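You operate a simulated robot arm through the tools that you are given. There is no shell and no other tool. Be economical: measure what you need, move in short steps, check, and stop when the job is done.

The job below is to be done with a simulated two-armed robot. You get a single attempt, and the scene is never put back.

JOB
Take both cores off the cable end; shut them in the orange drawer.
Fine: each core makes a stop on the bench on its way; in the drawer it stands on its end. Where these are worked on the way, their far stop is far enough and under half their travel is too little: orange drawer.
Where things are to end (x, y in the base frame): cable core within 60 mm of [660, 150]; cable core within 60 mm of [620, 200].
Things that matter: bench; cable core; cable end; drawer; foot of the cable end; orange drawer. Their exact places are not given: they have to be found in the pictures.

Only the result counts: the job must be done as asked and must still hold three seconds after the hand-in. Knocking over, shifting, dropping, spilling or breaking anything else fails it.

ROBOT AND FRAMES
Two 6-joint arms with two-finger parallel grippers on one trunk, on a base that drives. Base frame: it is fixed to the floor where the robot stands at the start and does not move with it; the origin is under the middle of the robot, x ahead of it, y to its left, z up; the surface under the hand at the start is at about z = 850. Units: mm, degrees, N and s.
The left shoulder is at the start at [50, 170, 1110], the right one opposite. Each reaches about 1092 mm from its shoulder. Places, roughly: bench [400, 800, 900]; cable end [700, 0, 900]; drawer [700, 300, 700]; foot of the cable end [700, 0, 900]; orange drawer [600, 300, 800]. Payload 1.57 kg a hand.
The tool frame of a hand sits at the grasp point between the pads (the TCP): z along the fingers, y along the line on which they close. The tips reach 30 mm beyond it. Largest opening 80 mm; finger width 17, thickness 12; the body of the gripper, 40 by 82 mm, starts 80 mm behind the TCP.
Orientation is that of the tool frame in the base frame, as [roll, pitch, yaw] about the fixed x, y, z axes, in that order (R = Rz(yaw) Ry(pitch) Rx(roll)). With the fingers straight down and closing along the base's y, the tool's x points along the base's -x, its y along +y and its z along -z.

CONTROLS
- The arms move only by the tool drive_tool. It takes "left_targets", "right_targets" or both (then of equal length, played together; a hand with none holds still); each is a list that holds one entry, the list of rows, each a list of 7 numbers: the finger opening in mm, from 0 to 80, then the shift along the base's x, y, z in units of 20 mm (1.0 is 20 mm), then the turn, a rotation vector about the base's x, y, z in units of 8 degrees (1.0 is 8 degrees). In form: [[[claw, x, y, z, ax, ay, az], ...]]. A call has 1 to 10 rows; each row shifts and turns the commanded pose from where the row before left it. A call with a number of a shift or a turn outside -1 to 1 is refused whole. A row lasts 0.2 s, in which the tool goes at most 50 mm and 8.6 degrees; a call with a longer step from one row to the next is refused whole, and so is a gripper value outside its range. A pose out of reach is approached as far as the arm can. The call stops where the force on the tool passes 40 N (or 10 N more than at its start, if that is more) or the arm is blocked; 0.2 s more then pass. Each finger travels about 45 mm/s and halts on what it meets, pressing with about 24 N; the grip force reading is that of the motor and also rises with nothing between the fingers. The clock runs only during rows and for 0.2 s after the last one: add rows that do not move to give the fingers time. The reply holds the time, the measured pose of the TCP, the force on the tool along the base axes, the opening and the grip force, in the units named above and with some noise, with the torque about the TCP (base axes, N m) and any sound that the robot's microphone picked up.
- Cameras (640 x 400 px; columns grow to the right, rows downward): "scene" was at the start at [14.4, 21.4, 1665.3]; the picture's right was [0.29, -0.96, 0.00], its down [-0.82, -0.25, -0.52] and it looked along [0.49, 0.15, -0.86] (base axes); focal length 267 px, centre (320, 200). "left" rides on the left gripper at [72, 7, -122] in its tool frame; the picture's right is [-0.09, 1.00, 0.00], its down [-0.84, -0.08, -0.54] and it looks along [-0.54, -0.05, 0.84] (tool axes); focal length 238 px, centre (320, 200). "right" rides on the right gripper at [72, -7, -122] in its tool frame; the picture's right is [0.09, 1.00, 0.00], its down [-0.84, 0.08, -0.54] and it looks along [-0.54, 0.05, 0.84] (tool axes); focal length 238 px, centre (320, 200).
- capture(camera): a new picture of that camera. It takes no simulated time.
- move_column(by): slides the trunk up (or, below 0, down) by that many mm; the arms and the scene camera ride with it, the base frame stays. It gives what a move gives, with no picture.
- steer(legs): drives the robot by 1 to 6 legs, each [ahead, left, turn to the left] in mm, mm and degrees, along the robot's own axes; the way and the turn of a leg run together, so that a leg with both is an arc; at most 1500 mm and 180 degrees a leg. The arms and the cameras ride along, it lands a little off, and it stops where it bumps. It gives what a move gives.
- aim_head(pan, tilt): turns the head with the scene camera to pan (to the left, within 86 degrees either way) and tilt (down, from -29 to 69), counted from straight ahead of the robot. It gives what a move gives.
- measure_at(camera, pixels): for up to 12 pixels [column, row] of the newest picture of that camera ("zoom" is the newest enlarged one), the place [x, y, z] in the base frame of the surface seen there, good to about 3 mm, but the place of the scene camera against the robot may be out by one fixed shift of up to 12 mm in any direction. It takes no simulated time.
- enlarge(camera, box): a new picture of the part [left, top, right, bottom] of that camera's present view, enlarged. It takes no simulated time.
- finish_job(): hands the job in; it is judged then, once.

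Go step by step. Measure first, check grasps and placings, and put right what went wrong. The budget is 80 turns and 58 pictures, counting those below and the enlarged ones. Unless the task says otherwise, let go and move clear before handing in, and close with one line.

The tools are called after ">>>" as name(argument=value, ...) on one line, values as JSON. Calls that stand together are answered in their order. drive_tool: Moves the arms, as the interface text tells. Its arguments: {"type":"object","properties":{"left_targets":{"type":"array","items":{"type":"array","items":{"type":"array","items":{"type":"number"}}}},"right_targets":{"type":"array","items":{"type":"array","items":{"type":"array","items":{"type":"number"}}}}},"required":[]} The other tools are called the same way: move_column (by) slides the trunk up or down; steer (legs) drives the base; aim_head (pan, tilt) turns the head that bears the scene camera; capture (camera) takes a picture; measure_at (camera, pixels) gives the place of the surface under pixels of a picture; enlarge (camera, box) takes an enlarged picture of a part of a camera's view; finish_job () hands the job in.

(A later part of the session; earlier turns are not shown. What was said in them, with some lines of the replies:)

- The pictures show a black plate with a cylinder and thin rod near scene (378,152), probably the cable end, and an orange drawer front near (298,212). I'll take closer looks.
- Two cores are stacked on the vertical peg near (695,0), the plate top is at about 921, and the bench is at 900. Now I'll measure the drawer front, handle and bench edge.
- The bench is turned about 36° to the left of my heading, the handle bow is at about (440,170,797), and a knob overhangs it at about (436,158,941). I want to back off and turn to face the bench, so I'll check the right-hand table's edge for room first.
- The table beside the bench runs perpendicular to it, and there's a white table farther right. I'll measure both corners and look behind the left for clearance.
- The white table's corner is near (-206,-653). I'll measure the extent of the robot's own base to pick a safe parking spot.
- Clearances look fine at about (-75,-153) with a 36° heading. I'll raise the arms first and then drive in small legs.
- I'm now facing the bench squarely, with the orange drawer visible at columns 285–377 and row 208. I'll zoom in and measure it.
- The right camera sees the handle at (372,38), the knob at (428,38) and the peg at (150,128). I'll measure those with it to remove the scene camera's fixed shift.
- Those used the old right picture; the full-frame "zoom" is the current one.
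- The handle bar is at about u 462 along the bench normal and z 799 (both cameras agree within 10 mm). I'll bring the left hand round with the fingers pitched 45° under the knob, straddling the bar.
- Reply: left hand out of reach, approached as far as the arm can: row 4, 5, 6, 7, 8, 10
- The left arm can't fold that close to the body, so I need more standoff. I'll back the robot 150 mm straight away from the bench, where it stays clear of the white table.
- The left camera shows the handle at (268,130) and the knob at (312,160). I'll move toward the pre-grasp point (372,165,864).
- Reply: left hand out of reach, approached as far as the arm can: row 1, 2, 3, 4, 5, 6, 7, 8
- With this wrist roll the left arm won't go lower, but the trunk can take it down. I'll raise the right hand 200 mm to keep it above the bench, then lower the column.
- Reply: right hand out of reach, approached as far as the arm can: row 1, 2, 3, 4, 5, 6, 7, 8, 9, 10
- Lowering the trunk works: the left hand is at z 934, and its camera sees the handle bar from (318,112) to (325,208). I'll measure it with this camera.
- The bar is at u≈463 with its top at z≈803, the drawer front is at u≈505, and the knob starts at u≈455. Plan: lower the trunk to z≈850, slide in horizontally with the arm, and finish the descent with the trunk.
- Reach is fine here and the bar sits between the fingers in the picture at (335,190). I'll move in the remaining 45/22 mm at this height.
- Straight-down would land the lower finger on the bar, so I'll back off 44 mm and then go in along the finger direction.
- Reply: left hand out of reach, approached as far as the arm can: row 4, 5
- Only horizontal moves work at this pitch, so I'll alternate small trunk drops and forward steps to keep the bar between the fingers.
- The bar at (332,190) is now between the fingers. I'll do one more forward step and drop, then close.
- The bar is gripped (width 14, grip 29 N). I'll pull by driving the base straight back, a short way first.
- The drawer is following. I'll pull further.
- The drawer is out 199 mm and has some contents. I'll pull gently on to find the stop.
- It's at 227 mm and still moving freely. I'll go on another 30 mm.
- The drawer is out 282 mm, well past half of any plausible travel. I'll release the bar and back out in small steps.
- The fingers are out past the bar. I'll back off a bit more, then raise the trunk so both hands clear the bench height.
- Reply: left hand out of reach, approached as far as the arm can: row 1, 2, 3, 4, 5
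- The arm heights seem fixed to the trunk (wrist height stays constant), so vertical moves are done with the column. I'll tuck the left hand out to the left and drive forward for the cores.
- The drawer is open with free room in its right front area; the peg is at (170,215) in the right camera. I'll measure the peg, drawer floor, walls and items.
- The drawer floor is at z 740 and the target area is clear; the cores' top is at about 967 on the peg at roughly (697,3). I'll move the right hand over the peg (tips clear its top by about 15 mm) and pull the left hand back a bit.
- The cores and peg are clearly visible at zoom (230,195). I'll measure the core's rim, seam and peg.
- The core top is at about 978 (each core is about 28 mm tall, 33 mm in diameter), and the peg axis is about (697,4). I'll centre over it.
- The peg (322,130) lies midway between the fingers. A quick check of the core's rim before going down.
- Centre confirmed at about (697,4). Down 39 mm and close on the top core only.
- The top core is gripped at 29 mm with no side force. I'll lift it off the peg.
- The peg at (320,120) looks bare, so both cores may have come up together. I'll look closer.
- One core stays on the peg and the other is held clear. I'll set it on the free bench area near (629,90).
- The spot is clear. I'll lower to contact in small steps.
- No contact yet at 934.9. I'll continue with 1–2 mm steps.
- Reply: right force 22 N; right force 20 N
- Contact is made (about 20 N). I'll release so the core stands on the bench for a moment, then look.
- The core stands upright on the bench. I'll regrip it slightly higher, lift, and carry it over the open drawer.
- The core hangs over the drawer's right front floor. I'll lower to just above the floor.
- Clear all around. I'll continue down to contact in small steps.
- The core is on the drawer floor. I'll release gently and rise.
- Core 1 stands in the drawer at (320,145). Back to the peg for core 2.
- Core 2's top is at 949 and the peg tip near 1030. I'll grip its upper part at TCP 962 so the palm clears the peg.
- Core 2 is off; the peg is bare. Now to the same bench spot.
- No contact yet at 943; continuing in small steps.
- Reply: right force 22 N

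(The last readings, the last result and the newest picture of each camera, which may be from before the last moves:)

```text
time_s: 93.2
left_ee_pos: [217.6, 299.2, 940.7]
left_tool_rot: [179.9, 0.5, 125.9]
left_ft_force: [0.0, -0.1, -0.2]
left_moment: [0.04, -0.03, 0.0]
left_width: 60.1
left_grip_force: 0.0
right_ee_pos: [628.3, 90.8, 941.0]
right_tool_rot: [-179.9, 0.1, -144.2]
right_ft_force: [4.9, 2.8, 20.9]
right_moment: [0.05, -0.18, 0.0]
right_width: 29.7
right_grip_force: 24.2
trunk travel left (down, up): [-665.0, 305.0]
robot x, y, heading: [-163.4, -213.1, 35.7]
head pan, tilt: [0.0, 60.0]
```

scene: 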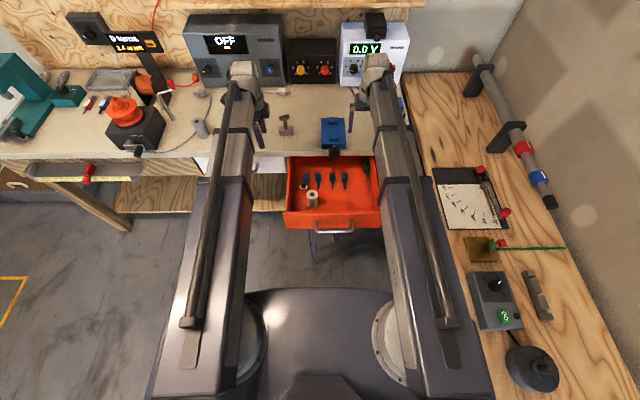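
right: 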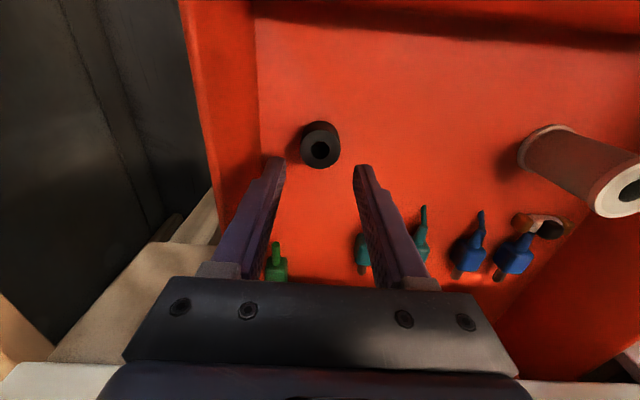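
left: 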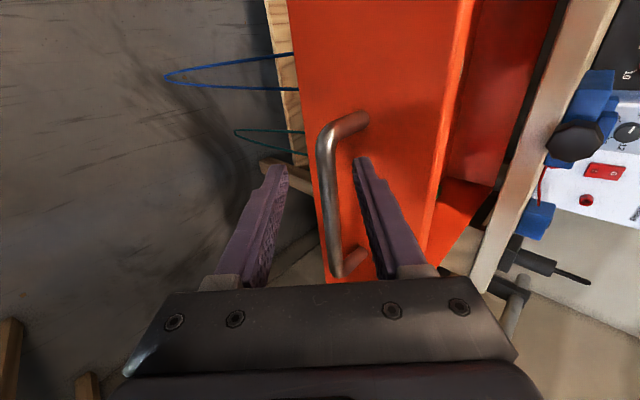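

In contact. I'll release, dwell, regrip lower, lift, and carry it over the drawer to (385,47).

>>> drive_tool(right_targets=[[[36, 0, 0, 0, 0, 0, 0], [50, 0, 0, 0, 0, 0, 0], [50, 0, 0, 0, 0, 0, 0], [50, 0, 0, 0, 0, 0, 0], [50, 0, 0, 0, 0, 0, 0], [50, 0, 0, 0, 0, 0, 0], [50, 0, 0, 0, 0, 0, 0]]])

>>> move_column(by=-5.5)

>>> capture(camera="right")

>>> drive_tool(right_targets=[[[35, 0, 0, 0, 0, 0, 0], [28, 0, 0, 0, 0, 0, 0], [20, 0, 0, 0, 0, 0, 0], [20, 0, 0, 0, 0, 0, 0]]])

>>> move_column(by=75)

```text
time_s: 94.8
left_ee_pos: [215.7, 299.8, 939.6]
left_tool_rot: [-180.0, 0.5, 125.9]
left_ft_force: [-0.3, -0.8, -0.2]
left_moment: [-0.02, 0.01, 0.01]
left_width: 59.7
left_grip_force: 0.0
right_ee_pos: [628.4, 89.9, 940.7]
right_tool_rot: [-180.0, 0.0, -144.3]
right_ft_force: [0.5, 1.0, -0.1]
right_moment: [0.01, 0.02, 0.02]
right_width: 50.1
right_grip_force: 0.1
trunk travel left (down, up): [-665.0, 305.0]
robot x, y, heading: [-160.8, -211.9, 35.8]
head pan, tilt: [0.0, 60.0]
```

```text
time_s: 95.4
left_ee_pos: [216.5, 300.0, 933.9]
left_tool_rot: [-179.9, 0.5, 125.9]
left_ft_force: [0.4, 0.2, -0.4]
left_moment: [-0.01, -0.02, 0.03]
left_width: 59.9
left_grip_force: 0.0
right_ee_pos: [628.1, 89.5, 933.4]
right_tool_rot: [179.9, 0.0, -144.3]
right_ft_force: [-0.3, 0.0, -0.5]
right_moment: [0.01, 0.02, -0.02]
right_width: 50.0
right_grip_force: 0.0
trunk travel left (down, up): [-659.0, 311.0]
robot x, y, heading: [-158.0, -214.4, 35.8]
head pan, tilt: [0.0, 60.0]
```

```text
12 pictures are left
```

right: 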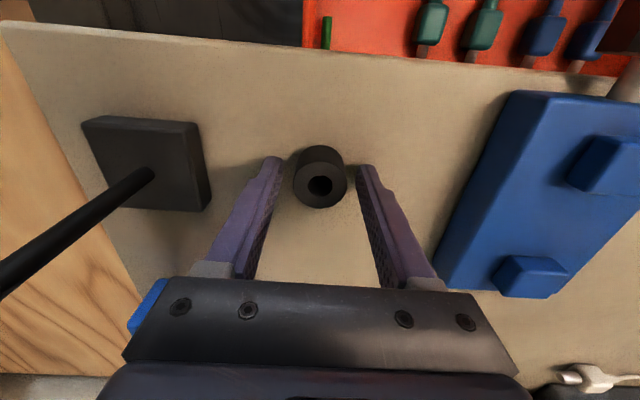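

```text
time_s: 96.4
left_ee_pos: [217.9, 299.4, 933.1]
left_tool_rot: [-179.9, 0.5, 125.9]
left_ft_force: [-0.7, -0.1, -0.7]
left_moment: [-0.03, 0.0, -0.02]
left_width: 60.1
left_grip_force: 0.0
right_ee_pos: [628.2, 91.1, 934.8]
right_tool_rot: [179.9, 0.0, -144.3]
right_ft_force: [0.2, 0.0, 0.4]
right_moment: [0.0, -0.02, 0.0]
right_width: 29.7
right_grip_force: 23.9
trunk travel left (down, up): [-659.0, 311.0]
robot x, y, heading: [-160.9, -213.0, 35.9]
head pan, tilt: [0.0, 60.0]
```

```text
time_s: 97.5
left_ee_pos: [217.6, 300.2, 1009.3]
left_tool_rot: [-180.0, 0.5, 125.9]
left_ft_force: [0.4, -0.6, -0.6]
left_moment: [0.01, -0.03, -0.01]
left_width: 60.1
left_grip_force: 0.0
right_ee_pos: [628.6, 90.9, 1008.5]
right_tool_rot: [180.0, -0.1, -144.3]
right_ft_force: [-0.4, -0.4, -0.3]
right_moment: [0.01, 0.01, 0.01]
right_width: 29.5
right_grip_force: 24.3
trunk travel left (down, up): [-734.0, 236.0]
robot x, y, heading: [-165.4, -213.9, 35.7]
head pan, tilt: [0.0, 60.0]
```

It stood fine on the bench and is regripped. I'll move over the drawer and lower.

>>> drive_tool(right_targets=[[[20, -1, -0.18, 0, 0, 0, 0], [20, -1, -0.18, 0, 0, 0, 0], [20, -1, -0.18, 0, 0, 0, 0], [20, -1, -0.18, 0, 0, 0, 0], [20, -1, -0.18, 0, 0, 0, 0], [20, -1, -0.18, 0, 0, 0, 0], [20, -1, -0.18, 0, 0, 0, 0], [20, -1, -0.18, 0, 0, 0, 0], [20, -1, -0.18, 0, 0, 0, 0], [20, -1, -0.18, 0, 0, 0, 0]]])

>>> drive_tool(right_targets=[[[20, -0.73, -0.12, 0, 0, 0, 0], [20, -0.73, -0.12, 0, 0, 0, 0], [20, -0.73, -0.12, 0, 0, 0, 0], [20, 0, 0, 0, 0, 0, 0]]])

>>> move_column(by=-170)

>>> capture(camera="right")

```text
time_s: 99.7
left_ee_pos: [216.7, 299.9, 1008.6]
left_tool_rot: [-180.0, 0.5, 126.0]
left_ft_force: [0.2, 1.0, 0.2]
left_moment: [0.02, -0.01, 0.01]
left_width: 60.0
left_grip_force: 0.1
right_ee_pos: [428.0, 53.7, 1009.9]
right_tool_rot: [179.9, 0.0, -144.3]
right_ft_force: [0.2, -1.1, -1.3]
right_moment: [0.02, 0.0, -0.01]
right_width: 29.3
right_grip_force: 24.1
trunk travel left (down, up): [-734.0, 236.0]
robot x, y, heading: [-163.2, -210.6, 35.5]
head pan, tilt: [0.0, 60.0]
```

```text
time_s: 100.7
left_ee_pos: [217.2, 300.2, 1008.7]
left_tool_rot: [-180.0, 0.5, 125.9]
left_ft_force: [0.3, -0.1, -0.6]
left_moment: [0.0, 0.03, 0.0]
left_width: 60.0
left_grip_force: 0.3
right_ee_pos: [384.4, 47.3, 1010.3]
right_tool_rot: [-180.0, -0.1, -144.3]
right_ft_force: [-0.1, 0.3, -0.2]
right_moment: [0.01, -0.05, -0.02]
right_width: 29.4
right_grip_force: 23.4
trunk travel left (down, up): [-734.0, 236.0]
robot x, y, heading: [-161.9, -215.8, 35.6]
head pan, tilt: [0.0, 60.0]
```

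```text
time_s: 102.6
left_ee_pos: [218.9, 298.4, 838.7]
left_tool_rot: [-180.0, 0.5, 125.9]
left_ft_force: [0.8, -0.8, -0.6]
left_moment: [0.03, 0.02, -0.01]
left_width: 60.0
left_grip_force: 0.1
right_ee_pos: [385.2, 47.3, 840.5]
right_tool_rot: [-179.9, 0.1, -144.4]
right_ft_force: [-0.6, -0.5, -0.4]
right_moment: [-0.02, -0.05, 0.02]
right_width: 29.5
right_grip_force: 24.0
trunk travel left (down, up): [-564.0, 406.0]
robot x, y, heading: [-163.6, -212.2, 35.6]
head pan, tilt: [0.0, 60.0]
```

```text
11 pictures are left
```

right: 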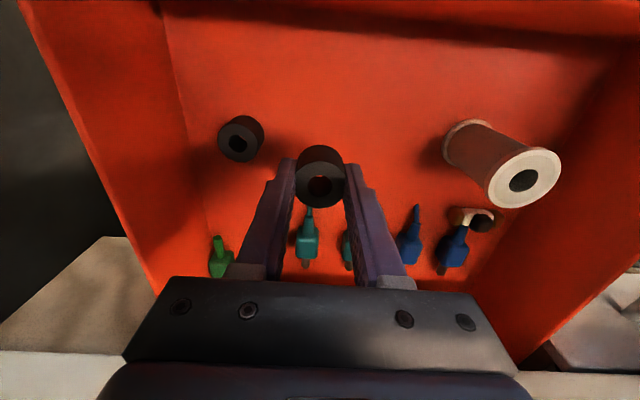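

Clear of core 1 (240,138), the leads and the spool. I'll lower to contact.

>>> move_column(by=-62)

>>> move_column(by=-2)

>>> move_column(by=-1.5)

>>> move_column(by=-1.5)

```text
time_s: 103.7
left_ee_pos: [217.0, 299.6, 777.6]
left_tool_rot: [-179.9, 0.6, 125.9]
left_ft_force: [0.4, -0.3, 0.6]
left_moment: [0.0, -0.03, -0.01]
left_width: 59.9
left_grip_force: 0.0
right_ee_pos: [385.0, 46.9, 778.0]
right_tool_rot: [180.0, 0.0, -144.2]
right_ft_force: [-0.2, 0.5, -0.8]
right_moment: [0.0, 0.03, 0.02]
right_width: 29.6
right_grip_force: 24.0
trunk travel left (down, up): [-502.0, 468.0]
robot x, y, heading: [-165.3, -212.8, 35.6]
head pan, tilt: [0.0, 60.0]
```

```text
time_s: 104.2
left_ee_pos: [217.7, 299.4, 775.6]
left_tool_rot: [-179.9, 0.6, 125.9]
left_ft_force: [-0.4, 0.2, 0.2]
left_moment: [0.0, -0.01, -0.03]
left_width: 60.0
left_grip_force: 0.1
right_ee_pos: [384.2, 48.2, 775.2]
right_tool_rot: [179.9, 0.0, -144.2]
right_ft_force: [-0.1, 0.1, -0.7]
right_moment: [0.02, 0.0, -0.01]
right_width: 29.5
right_grip_force: 24.5
trunk travel left (down, up): [-500.0, 470.0]
robot x, y, heading: [-157.9, -213.3, 35.8]
head pan, tilt: [0.0, 60.0]
```

```text
time_s: 104.7
left_ee_pos: [217.8, 299.5, 774.0]
left_tool_rot: [-180.0, 0.5, 126.0]
left_ft_force: [-0.4, -0.6, 0.4]
left_moment: [-0.01, -0.02, 0.02]
left_width: 60.1
left_grip_force: 0.0
right_ee_pos: [385.3, 46.3, 773.5]
right_tool_rot: [179.9, -0.1, -144.2]
right_ft_force: [0.7, -0.2, -0.5]
right_moment: [0.01, 0.01, 0.03]
right_width: 29.4
right_grip_force: 24.1
trunk travel left (down, up): [-499.0, 471.0]
robot x, y, heading: [-159.8, -208.9, 35.7]
head pan, tilt: [0.0, 60.0]
```

```text
time_s: 105.2
left_ee_pos: [215.9, 298.7, 772.6]
left_tool_rot: [179.9, 0.5, 125.9]
left_ft_force: [0.0, 0.6, 0.2]
left_moment: [-0.02, -0.01, 0.0]
left_width: 60.0
left_grip_force: 0.1
right_ee_pos: [385.1, 48.5, 773.4]
right_tool_rot: [180.0, 0.2, -144.3]
right_ft_force: [1.7, 0.2, 18.3]
right_moment: [-0.05, 0.04, 0.0]
right_width: 29.5
right_grip_force: 23.7
trunk travel left (down, up): [-497.0, 473.0]
robot x, y, heading: [-162.5, -215.8, 35.7]
head pan, tilt: [0.0, 60.0]
```

Contact at 18 N. I'll release and rise.

>>> drive_tool(right_targets=[[[36, 0, 0, 0, 0, 0, 0], [46, 0, 0, 0, 0, 0, 0], [46, 0, 0, 0, 0, 0, 0], [46, 0, 0, 0, 0, 0, 0]]])

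>>> move_column(by=310)

>>> capture(camera="right")

>>> measure_at(camera="right", pixels=[[320, 110], [268, 108], [300, 20], [420, 20], [480, 30]])

```text
time_s: 106.2
left_ee_pos: [216.2, 299.2, 772.8]
left_tool_rot: [-180.0, 0.5, 125.9]
left_ft_force: [-0.3, -0.6, 0.3]
left_moment: [-0.02, 0.01, 0.03]
left_width: 60.2
left_grip_force: 0.1
right_ee_pos: [384.7, 46.7, 771.1]
right_tool_rot: [-180.0, 0.0, -144.3]
right_ft_force: [-0.1, 0.3, 0.1]
right_moment: [0.0, 0.02, -0.01]
right_width: 46.1
right_grip_force: 0.1
trunk travel left (down, up): [-497.0, 473.0]
robot x, y, heading: [-162.7, -211.4, 35.7]
head pan, tilt: [0.0, 60.0]
```

```text
time_s: 109.3
left_ee_pos: [217.8, 298.7, 1081.8]
left_tool_rot: [179.9, 0.5, 125.9]
left_ft_force: [0.3, -0.2, -0.8]
left_moment: [-0.01, 0.01, -0.01]
left_width: 60.2
left_grip_force: 0.0
right_ee_pos: [384.6, 47.3, 1081.7]
right_tool_rot: [180.0, 0.0, -144.3]
right_ft_force: [-0.3, 0.4, -0.5]
right_moment: [-0.01, 0.03, 0.01]
right_width: 46.1
right_grip_force: 0.0
trunk travel left (down, up): [-807.0, 163.0]
robot x, y, heading: [-158.8, -215.1, 35.4]
head pan, tilt: [0.0, 60.0]
```

```text
10 pictures are left
```

right: 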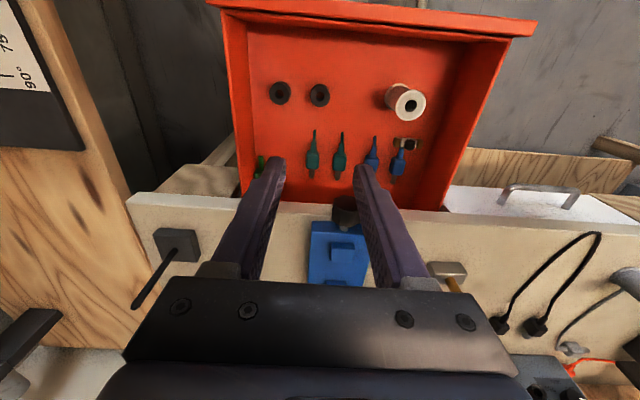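

```text
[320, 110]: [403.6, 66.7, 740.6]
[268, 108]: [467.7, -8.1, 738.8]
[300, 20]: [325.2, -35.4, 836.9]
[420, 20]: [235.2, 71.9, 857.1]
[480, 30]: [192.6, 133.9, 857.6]
```

Both cores stand in the drawer at (280,92) and (320,95). To shut it I'll push the front with the right fingertips held horizontal under the handle bar, driving the base forward; first I'll back off and pitch the right hand up.

>>> steer(legs=[[-330, 0, 0]])

>>> drive_tool(right_targets=[[[0, 0.4, 0.8, 0, 0.593, -0.805, 0], [0, 0.4, 0.8, 0, 0.593, -0.805, 0], [0, 0.4, 0.8, 0, 0.593, -0.805, 0], [0, 0.4, 0.8, 0, 0.593, -0.805, 0], [0, 0.4, 0.8, 0, 0.593, -0.805, 0], [0, 0.4, 0.8, 0, 0.593, -0.805, 0], [0, 0, 0, 0, 0.593, -0.805, 0], [0, 0, 0, 0, 0.593, -0.805, 0], [0, 0, 0, 0, 0.593, -0.805, 0], [0, 0, 0, 0, 0.593, -0.805, 0]]])

>>> drive_tool(right_targets=[[[0, 0, 0, 0, 0.593, -0.805, 0], [0, 0, 0, 0, 0.148, -0.2, 0], [0, 0, 0, 0, 0, 0, 0]]])

```text
time_s: 111.5
left_ee_pos: [-50.3, 106.8, 1083.0]
left_tool_rot: [180.0, 0.4, 125.9]
left_ft_force: [-0.1, 0.3, -0.5]
left_moment: [0.0, -0.04, 0.02]
left_width: 59.7
left_grip_force: 0.0
right_ee_pos: [116.1, -145.4, 1083.4]
right_tool_rot: [-180.0, 0.0, -144.5]
right_ft_force: [0.9, -0.4, 0.2]
right_moment: [0.03, -0.02, 0.01]
right_width: 45.9
right_grip_force: 0.0
trunk travel left (down, up): [-807.0, 163.0]
robot x, y, heading: [-429.0, -409.4, 35.3]
head pan, tilt: [0.0, 60.0]
```

```text
time_s: 113.7
left_ee_pos: [-50.3, 105.9, 1081.9]
left_tool_rot: [-179.9, 0.5, 125.7]
left_ft_force: [-0.5, 0.3, 0.0]
left_moment: [-0.02, -0.01, 0.0]
left_width: 60.1
left_grip_force: 0.0
right_ee_pos: [164.7, -50.4, 1264.4]
right_tool_rot: [175.7, 79.9, -148.0]
right_ft_force: [0.8, -0.3, 0.7]
right_moment: [0.0, 0.04, -0.02]
right_width: 0.0
right_grip_force: 21.2
right hand out of reach, approached as far as the arm can: row 2, 3, 4, 5, 6, 7, 8, 9, 10
trunk travel left (down, up): [-807.0, 163.0]
robot x, y, heading: [-428.8, -406.2, 35.5]
head pan, tilt: [0.0, 60.0]
```

```text
time_s: 114.5
left_ee_pos: [-48.9, 105.4, 1080.9]
left_tool_rot: [-180.0, 0.5, 125.8]
left_ft_force: [-0.2, -0.4, -0.1]
left_moment: [-0.03, -0.04, -0.03]
left_width: 60.1
left_grip_force: 0.1
right_ee_pos: [165.0, -49.9, 1302.3]
right_tool_rot: [100.1, 89.2, 136.5]
right_ft_force: [-0.2, -0.5, -0.4]
right_moment: [0.01, -0.02, 0.0]
right_width: 0.0
right_grip_force: 21.3
right hand out of reach, approached as far as the arm can: row 1, 2
trunk travel left (down, up): [-807.0, 163.0]
robot x, y, heading: [-430.7, -402.8, 35.7]
head pan, tilt: [0.0, 60.0]
```

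The right hand is horizontal at (165,-50,1302), tip about 40 mm short of the handle. I'll lower the trunk to bring it under the bar's height, checking midway.

>>> move_column(by=-400)

>>> capture(camera="scene")

>>> move_column(by=-136)

>>> capture(camera="right")

```text
time_s: 118.3
left_ee_pos: [-48.8, 106.9, 684.3]
left_tool_rot: [179.9, 0.4, 125.8]
left_ft_force: [-0.3, -0.5, 0.1]
left_moment: [0.01, -0.03, 0.01]
left_width: 60.0
left_grip_force: 0.0
right_ee_pos: [165.2, -50.2, 901.3]
right_tool_rot: [102.5, 89.2, 138.8]
right_ft_force: [-0.4, 0.0, -1.5]
right_moment: [-0.01, 0.0, 0.02]
right_width: 0.1
right_grip_force: 21.6
trunk travel left (down, up): [-407.0, 563.0]
robot x, y, heading: [-429.3, -406.1, 35.7]
head pan, tilt: [0.0, 60.0]
```

```text
9 pictures are left
```

scene: 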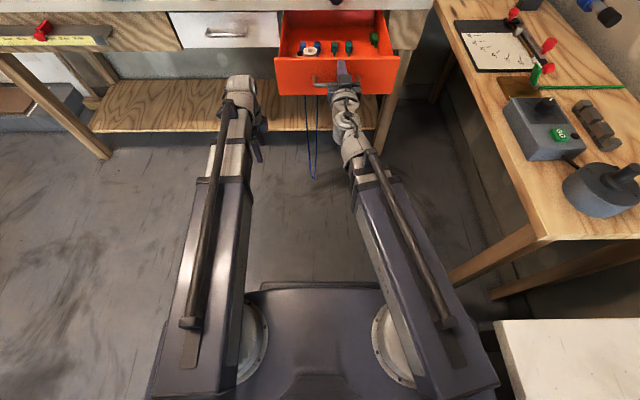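

```text
time_s: 119.9
left_ee_pos: [-49.4, 106.8, 546.3]
left_tool_rot: [-180.0, 0.4, 125.9]
left_ft_force: [0.2, 0.2, 0.5]
left_moment: [0.02, 0.02, 0.02]
left_width: 59.8
left_grip_force: 0.2
right_ee_pos: [166.1, -50.2, 765.5]
right_tool_rot: [102.4, 89.2, 138.8]
right_ft_force: [-0.9, -0.6, 0.8]
right_moment: [0.02, -0.01, 0.0]
right_width: 0.0
right_grip_force: 21.0
trunk travel left (down, up): [-271.0, 699.0]
robot x, y, heading: [-431.6, -402.4, 35.4]
head pan, tilt: [0.0, 60.0]
```

```text
8 pictures are left
```

right: 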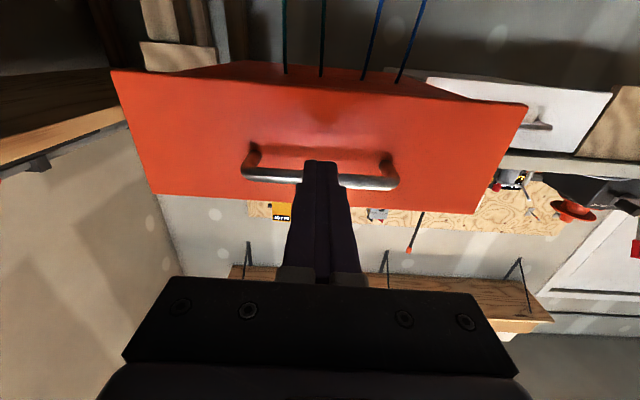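

The fingertip is below the bar and aimed at the drawer front, about 90 mm away. I'll drive up slowly to contact.

>>> steer(legs=[[70, 0, 0], [20, 0, 0], [20, 0, 0]])

>>> capture(camera="right")

```text
time_s: 121.7
left_ee_pos: [42.7, 170.6, 546.6]
left_tool_rot: [-180.0, 0.5, 125.8]
left_ft_force: [-0.8, -0.5, 0.3]
left_moment: [0.03, -0.03, -0.01]
left_width: 60.1
left_grip_force: 0.1
right_ee_pos: [256.3, 13.6, 766.1]
right_tool_rot: [102.0, 89.2, 138.3]
right_ft_force: [0.4, -0.8, 0.4]
right_moment: [-0.02, -0.04, 0.01]
right_width: 0.1
right_grip_force: 21.5
trunk travel left (down, up): [-271.0, 699.0]
robot x, y, heading: [-338.6, -337.7, 35.5]
head pan, tilt: [0.0, 60.0]
```

```text
7 pictures are left
```

right: 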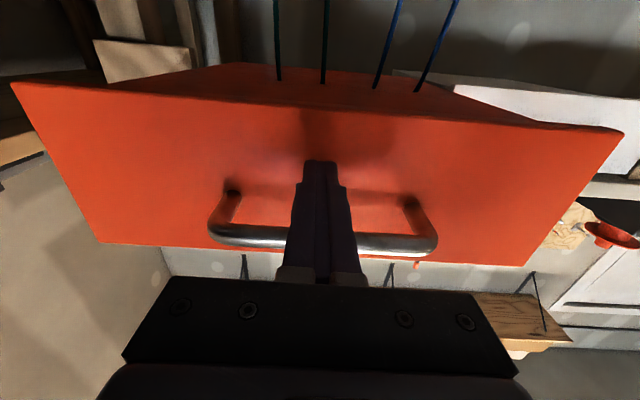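

The tip is at or just in contact with the front. I'll push on in gentle legs.

>>> steer(legs=[[30, 0, 0], [30, 0, 0], [30, 0, 0]])

>>> enlarge(camera="scene", box=[240, 0, 440, 160])

```text
time_s: 123.4
left_ee_pos: [115.1, 222.7, 547.3]
left_tool_rot: [-180.0, 0.4, 125.7]
left_ft_force: [-1.0, -0.1, 0.1]
left_moment: [0.03, 0.02, 0.01]
left_width: 60.2
left_grip_force: 0.0
right_ee_pos: [329.8, 65.6, 766.0]
right_tool_rot: [102.0, 89.2, 138.3]
right_ft_force: [-0.1, -1.0, 0.0]
right_moment: [0.0, -0.02, 0.04]
right_width: 0.0
right_grip_force: 21.5
trunk travel left (down, up): [-271.0, 699.0]
robot x, y, heading: [-266.7, -287.9, 35.3]
head pan, tilt: [0.0, 60.0]
```

```text
2.50 times, centred on (340, 80) of scene
```

zoom: 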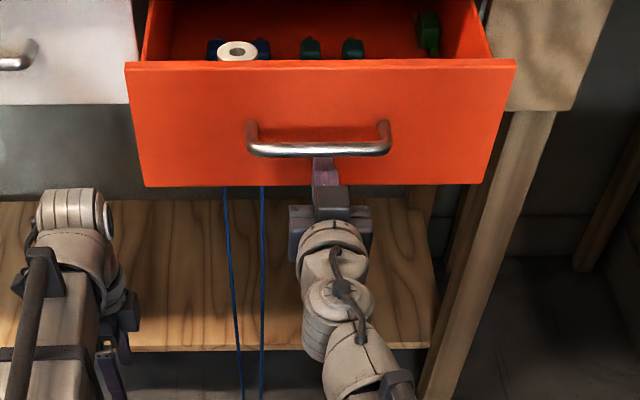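

The drawer is going in with the fingertip, about 170 mm left. I'll continue.

>>> steer(legs=[[30, 0, 0], [30, 0, 0], [30, 0, 0], [30, 0, 0], [20, 0, 0]])

>>> enlarge(camera="scene", box=[240, 0, 440, 160])

```text
time_s: 126.0
left_ee_pos: [229.7, 304.6, 546.4]
left_tool_rot: [-179.9, 0.5, 125.8]
left_ft_force: [0.9, 0.8, -0.7]
left_moment: [0.05, 0.02, 0.01]
left_width: 60.0
left_grip_force: 0.1
right_ee_pos: [443.7, 148.3, 764.0]
right_tool_rot: [101.9, 89.2, 138.3]
right_ft_force: [-0.2, 0.0, -0.2]
right_moment: [0.0, 0.0, 0.0]
right_width: 0.0
right_grip_force: 21.2
trunk travel left (down, up): [-271.0, 699.0]
robot x, y, heading: [-153.1, -206.1, 35.5]
head pan, tilt: [0.0, 60.0]
```

```text
2.50 times, centred on (340, 80) of scene
```

zoom: 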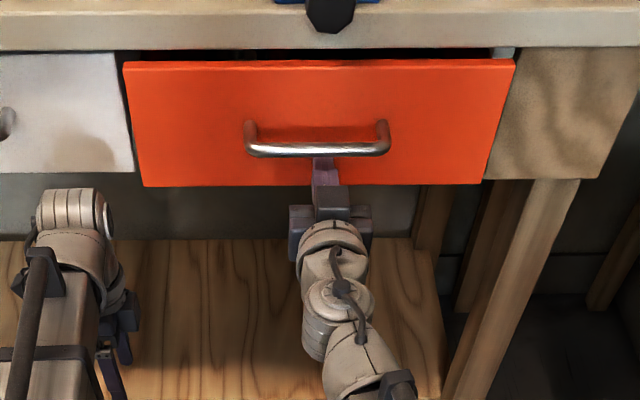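

About 30 mm remain. I'll push in small legs until resistance shows.

>>> steer(legs=[[12, 0, 0], [8, 0, 0]])

>>> steer(legs=[[6, 0, 0]])

>>> enlarge(camera="scene", box=[240, 0, 440, 160])

>>> measure_at(camera="zoom", pixels=[[200, 120], [460, 120], [60, 100], [560, 110]])

```text
time_s: 127.0
left_ee_pos: [245.4, 315.7, 546.1]
left_tool_rot: [179.9, 0.5, 125.9]
left_ft_force: [-0.2, 0.3, 0.2]
left_moment: [0.01, 0.02, 0.01]
left_width: 60.0
left_grip_force: 0.0
right_ee_pos: [460.4, 160.9, 765.8]
right_tool_rot: [102.2, 89.2, 138.4]
right_ft_force: [-0.8, 0.0, -0.2]
right_moment: [0.01, 0.02, 0.0]
right_width: 0.2
right_grip_force: 21.4
trunk travel left (down, up): [-271.0, 699.0]
robot x, y, heading: [-136.1, -194.5, 35.7]
head pan, tilt: [0.0, 60.0]
```

```text
time_s: 127.8
left_ee_pos: [249.8, 321.2, 546.9]
left_tool_rot: [-180.0, 0.5, 125.8]
left_ft_force: [0.4, 0.3, -0.3]
left_moment: [-0.01, 0.0, -0.02]
left_width: 60.0
left_grip_force: 0.0
right_ee_pos: [465.1, 163.0, 767.2]
right_tool_rot: [102.2, 89.2, 138.6]
right_ft_force: [0.5, -0.4, -0.4]
right_moment: [-0.01, 0.0, -0.02]
right_width: 0.0
right_grip_force: 21.4
trunk travel left (down, up): [-271.0, 699.0]
robot x, y, heading: [-126.9, -185.8, 35.9]
head pan, tilt: [0.0, 60.0]
```

```text
2.50 times, centred on (340, 80) of scene
```

zoom: 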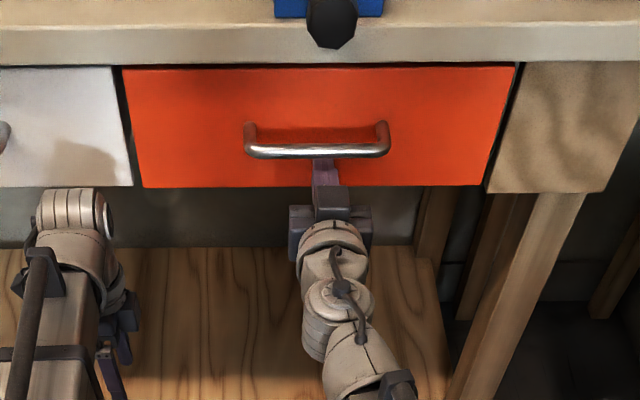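

```text
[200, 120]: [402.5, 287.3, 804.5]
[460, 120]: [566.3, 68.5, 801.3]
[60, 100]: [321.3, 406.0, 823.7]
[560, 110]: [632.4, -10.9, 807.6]
```

The front is at u≈495.5, versus about 500 when shut at the start. I'll finish with arm steps that stop on force.

>>> drive_tool(right_targets=[[[0, 0.081, 0.059, 0, 0, 0, 0], [0, 0.081, 0.059, 0, 0, 0, 0], [0, 0.081, 0.059, 0, 0, 0, 0], [0, 0.081, 0.059, 0, 0, 0, 0], [0, 0, 0, 0, 0, 0, 0]]])

```text
time_s: 129.0
left_ee_pos: [250.0, 320.5, 545.9]
left_tool_rot: [179.9, 0.5, 125.9]
left_ft_force: [0.5, 0.2, -0.7]
left_moment: [0.0, -0.03, 0.01]
left_width: 60.1
left_grip_force: 0.1
right_ee_pos: [469.6, 167.5, 766.0]
right_tool_rot: [95.5, 89.2, 131.9]
right_ft_force: [-29.1, -19.3, -18.5]
right_moment: [-0.18, 0.22, 0.07]
right_width: 0.0
right_grip_force: 21.7
trunk travel left (down, up): [-271.0, 699.0]
robot x, y, heading: [-130.3, -191.2, 35.5]
head pan, tilt: [0.0, 60.0]
```

Resistance rose to about 39 N, so the drawer is against its stop. I'll back off and verify.

>>> steer(legs=[[-20, 0, 0], [-180, 0, 0]])

>>> enlarge(camera="scene", box=[240, 0, 440, 140])

>>> measure_at(camera="zoom", pixels=[[200, 120], [460, 120], [200, 150], [440, 150], [60, 100], [560, 110]])

```text
time_s: 130.9
left_ee_pos: [82.3, 200.5, 545.6]
left_tool_rot: [-180.0, 0.5, 125.9]
left_ft_force: [-0.6, 0.5, 0.2]
left_moment: [-0.04, -0.01, 0.0]
left_width: 60.2
left_grip_force: 0.2
right_ee_pos: [304.8, 47.8, 764.5]
right_tool_rot: [99.8, 89.2, 136.1]
right_ft_force: [-1.1, 0.1, -0.1]
right_moment: [-0.01, 0.01, 0.02]
right_width: 0.0
right_grip_force: 21.5
trunk travel left (down, up): [-271.0, 699.0]
robot x, y, heading: [-299.6, -309.5, 35.4]
head pan, tilt: [0.0, 60.0]
```

```text
2.86 times, centred on (340, 70) of scene
```

zoom: 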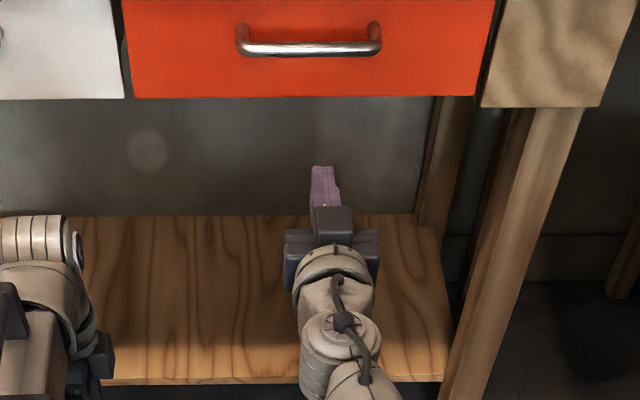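

```text
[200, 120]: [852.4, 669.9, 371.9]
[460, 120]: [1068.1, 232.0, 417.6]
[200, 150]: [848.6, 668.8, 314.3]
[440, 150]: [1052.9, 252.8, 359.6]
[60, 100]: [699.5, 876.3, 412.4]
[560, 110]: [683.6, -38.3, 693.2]
```

Hands are clear. I'll measure the front face once more against the neighbours.

>>> measure_at(camera="zoom", pixels=[[180, 60], [440, 60], [180, 25], [440, 25], [70, 50], [540, 50]])

>>> aim_head(pan=0, tilt=40)

>>> capture(camera="scene")

```text
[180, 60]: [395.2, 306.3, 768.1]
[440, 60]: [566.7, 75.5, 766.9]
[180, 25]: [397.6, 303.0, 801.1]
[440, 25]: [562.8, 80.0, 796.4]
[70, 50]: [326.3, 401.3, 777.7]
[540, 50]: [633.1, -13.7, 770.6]
```

```text
time_s: 131.7
left_ee_pos: [83.1, 199.8, 546.5]
left_tool_rot: [-179.9, 0.5, 125.8]
left_ft_force: [-0.4, 0.3, 0.1]
left_moment: [0.01, 0.03, -0.04]
left_width: 60.0
left_grip_force: 0.1
right_ee_pos: [304.1, 47.1, 765.4]
right_tool_rot: [99.2, 89.2, 135.5]
right_ft_force: [0.1, 0.1, 0.3]
right_moment: [-0.01, 0.0, 0.02]
right_width: 0.1
right_grip_force: 21.4
trunk travel left (down, up): [-271.0, 699.0]
robot x, y, heading: [-299.4, -310.4, 35.5]
head pan, tilt: [0.0, 40.0]
```

```text
2 pictures are left
```

scene: 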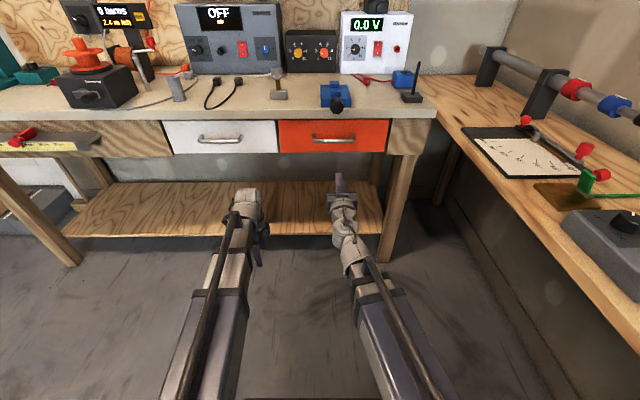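

The drawer front now measures u≈500–501, the same as at the start and flush with its neighbours. The peg is bare, the bench items look in place, and the hands are clear, so I'll hand in.

>>> finish_job()

```text
The job is handed in.
```

Both cores are off the cable end. Each was set down on the bench on its way, then stood on its end in the orange drawer. The drawer is shut and the job is handed in.
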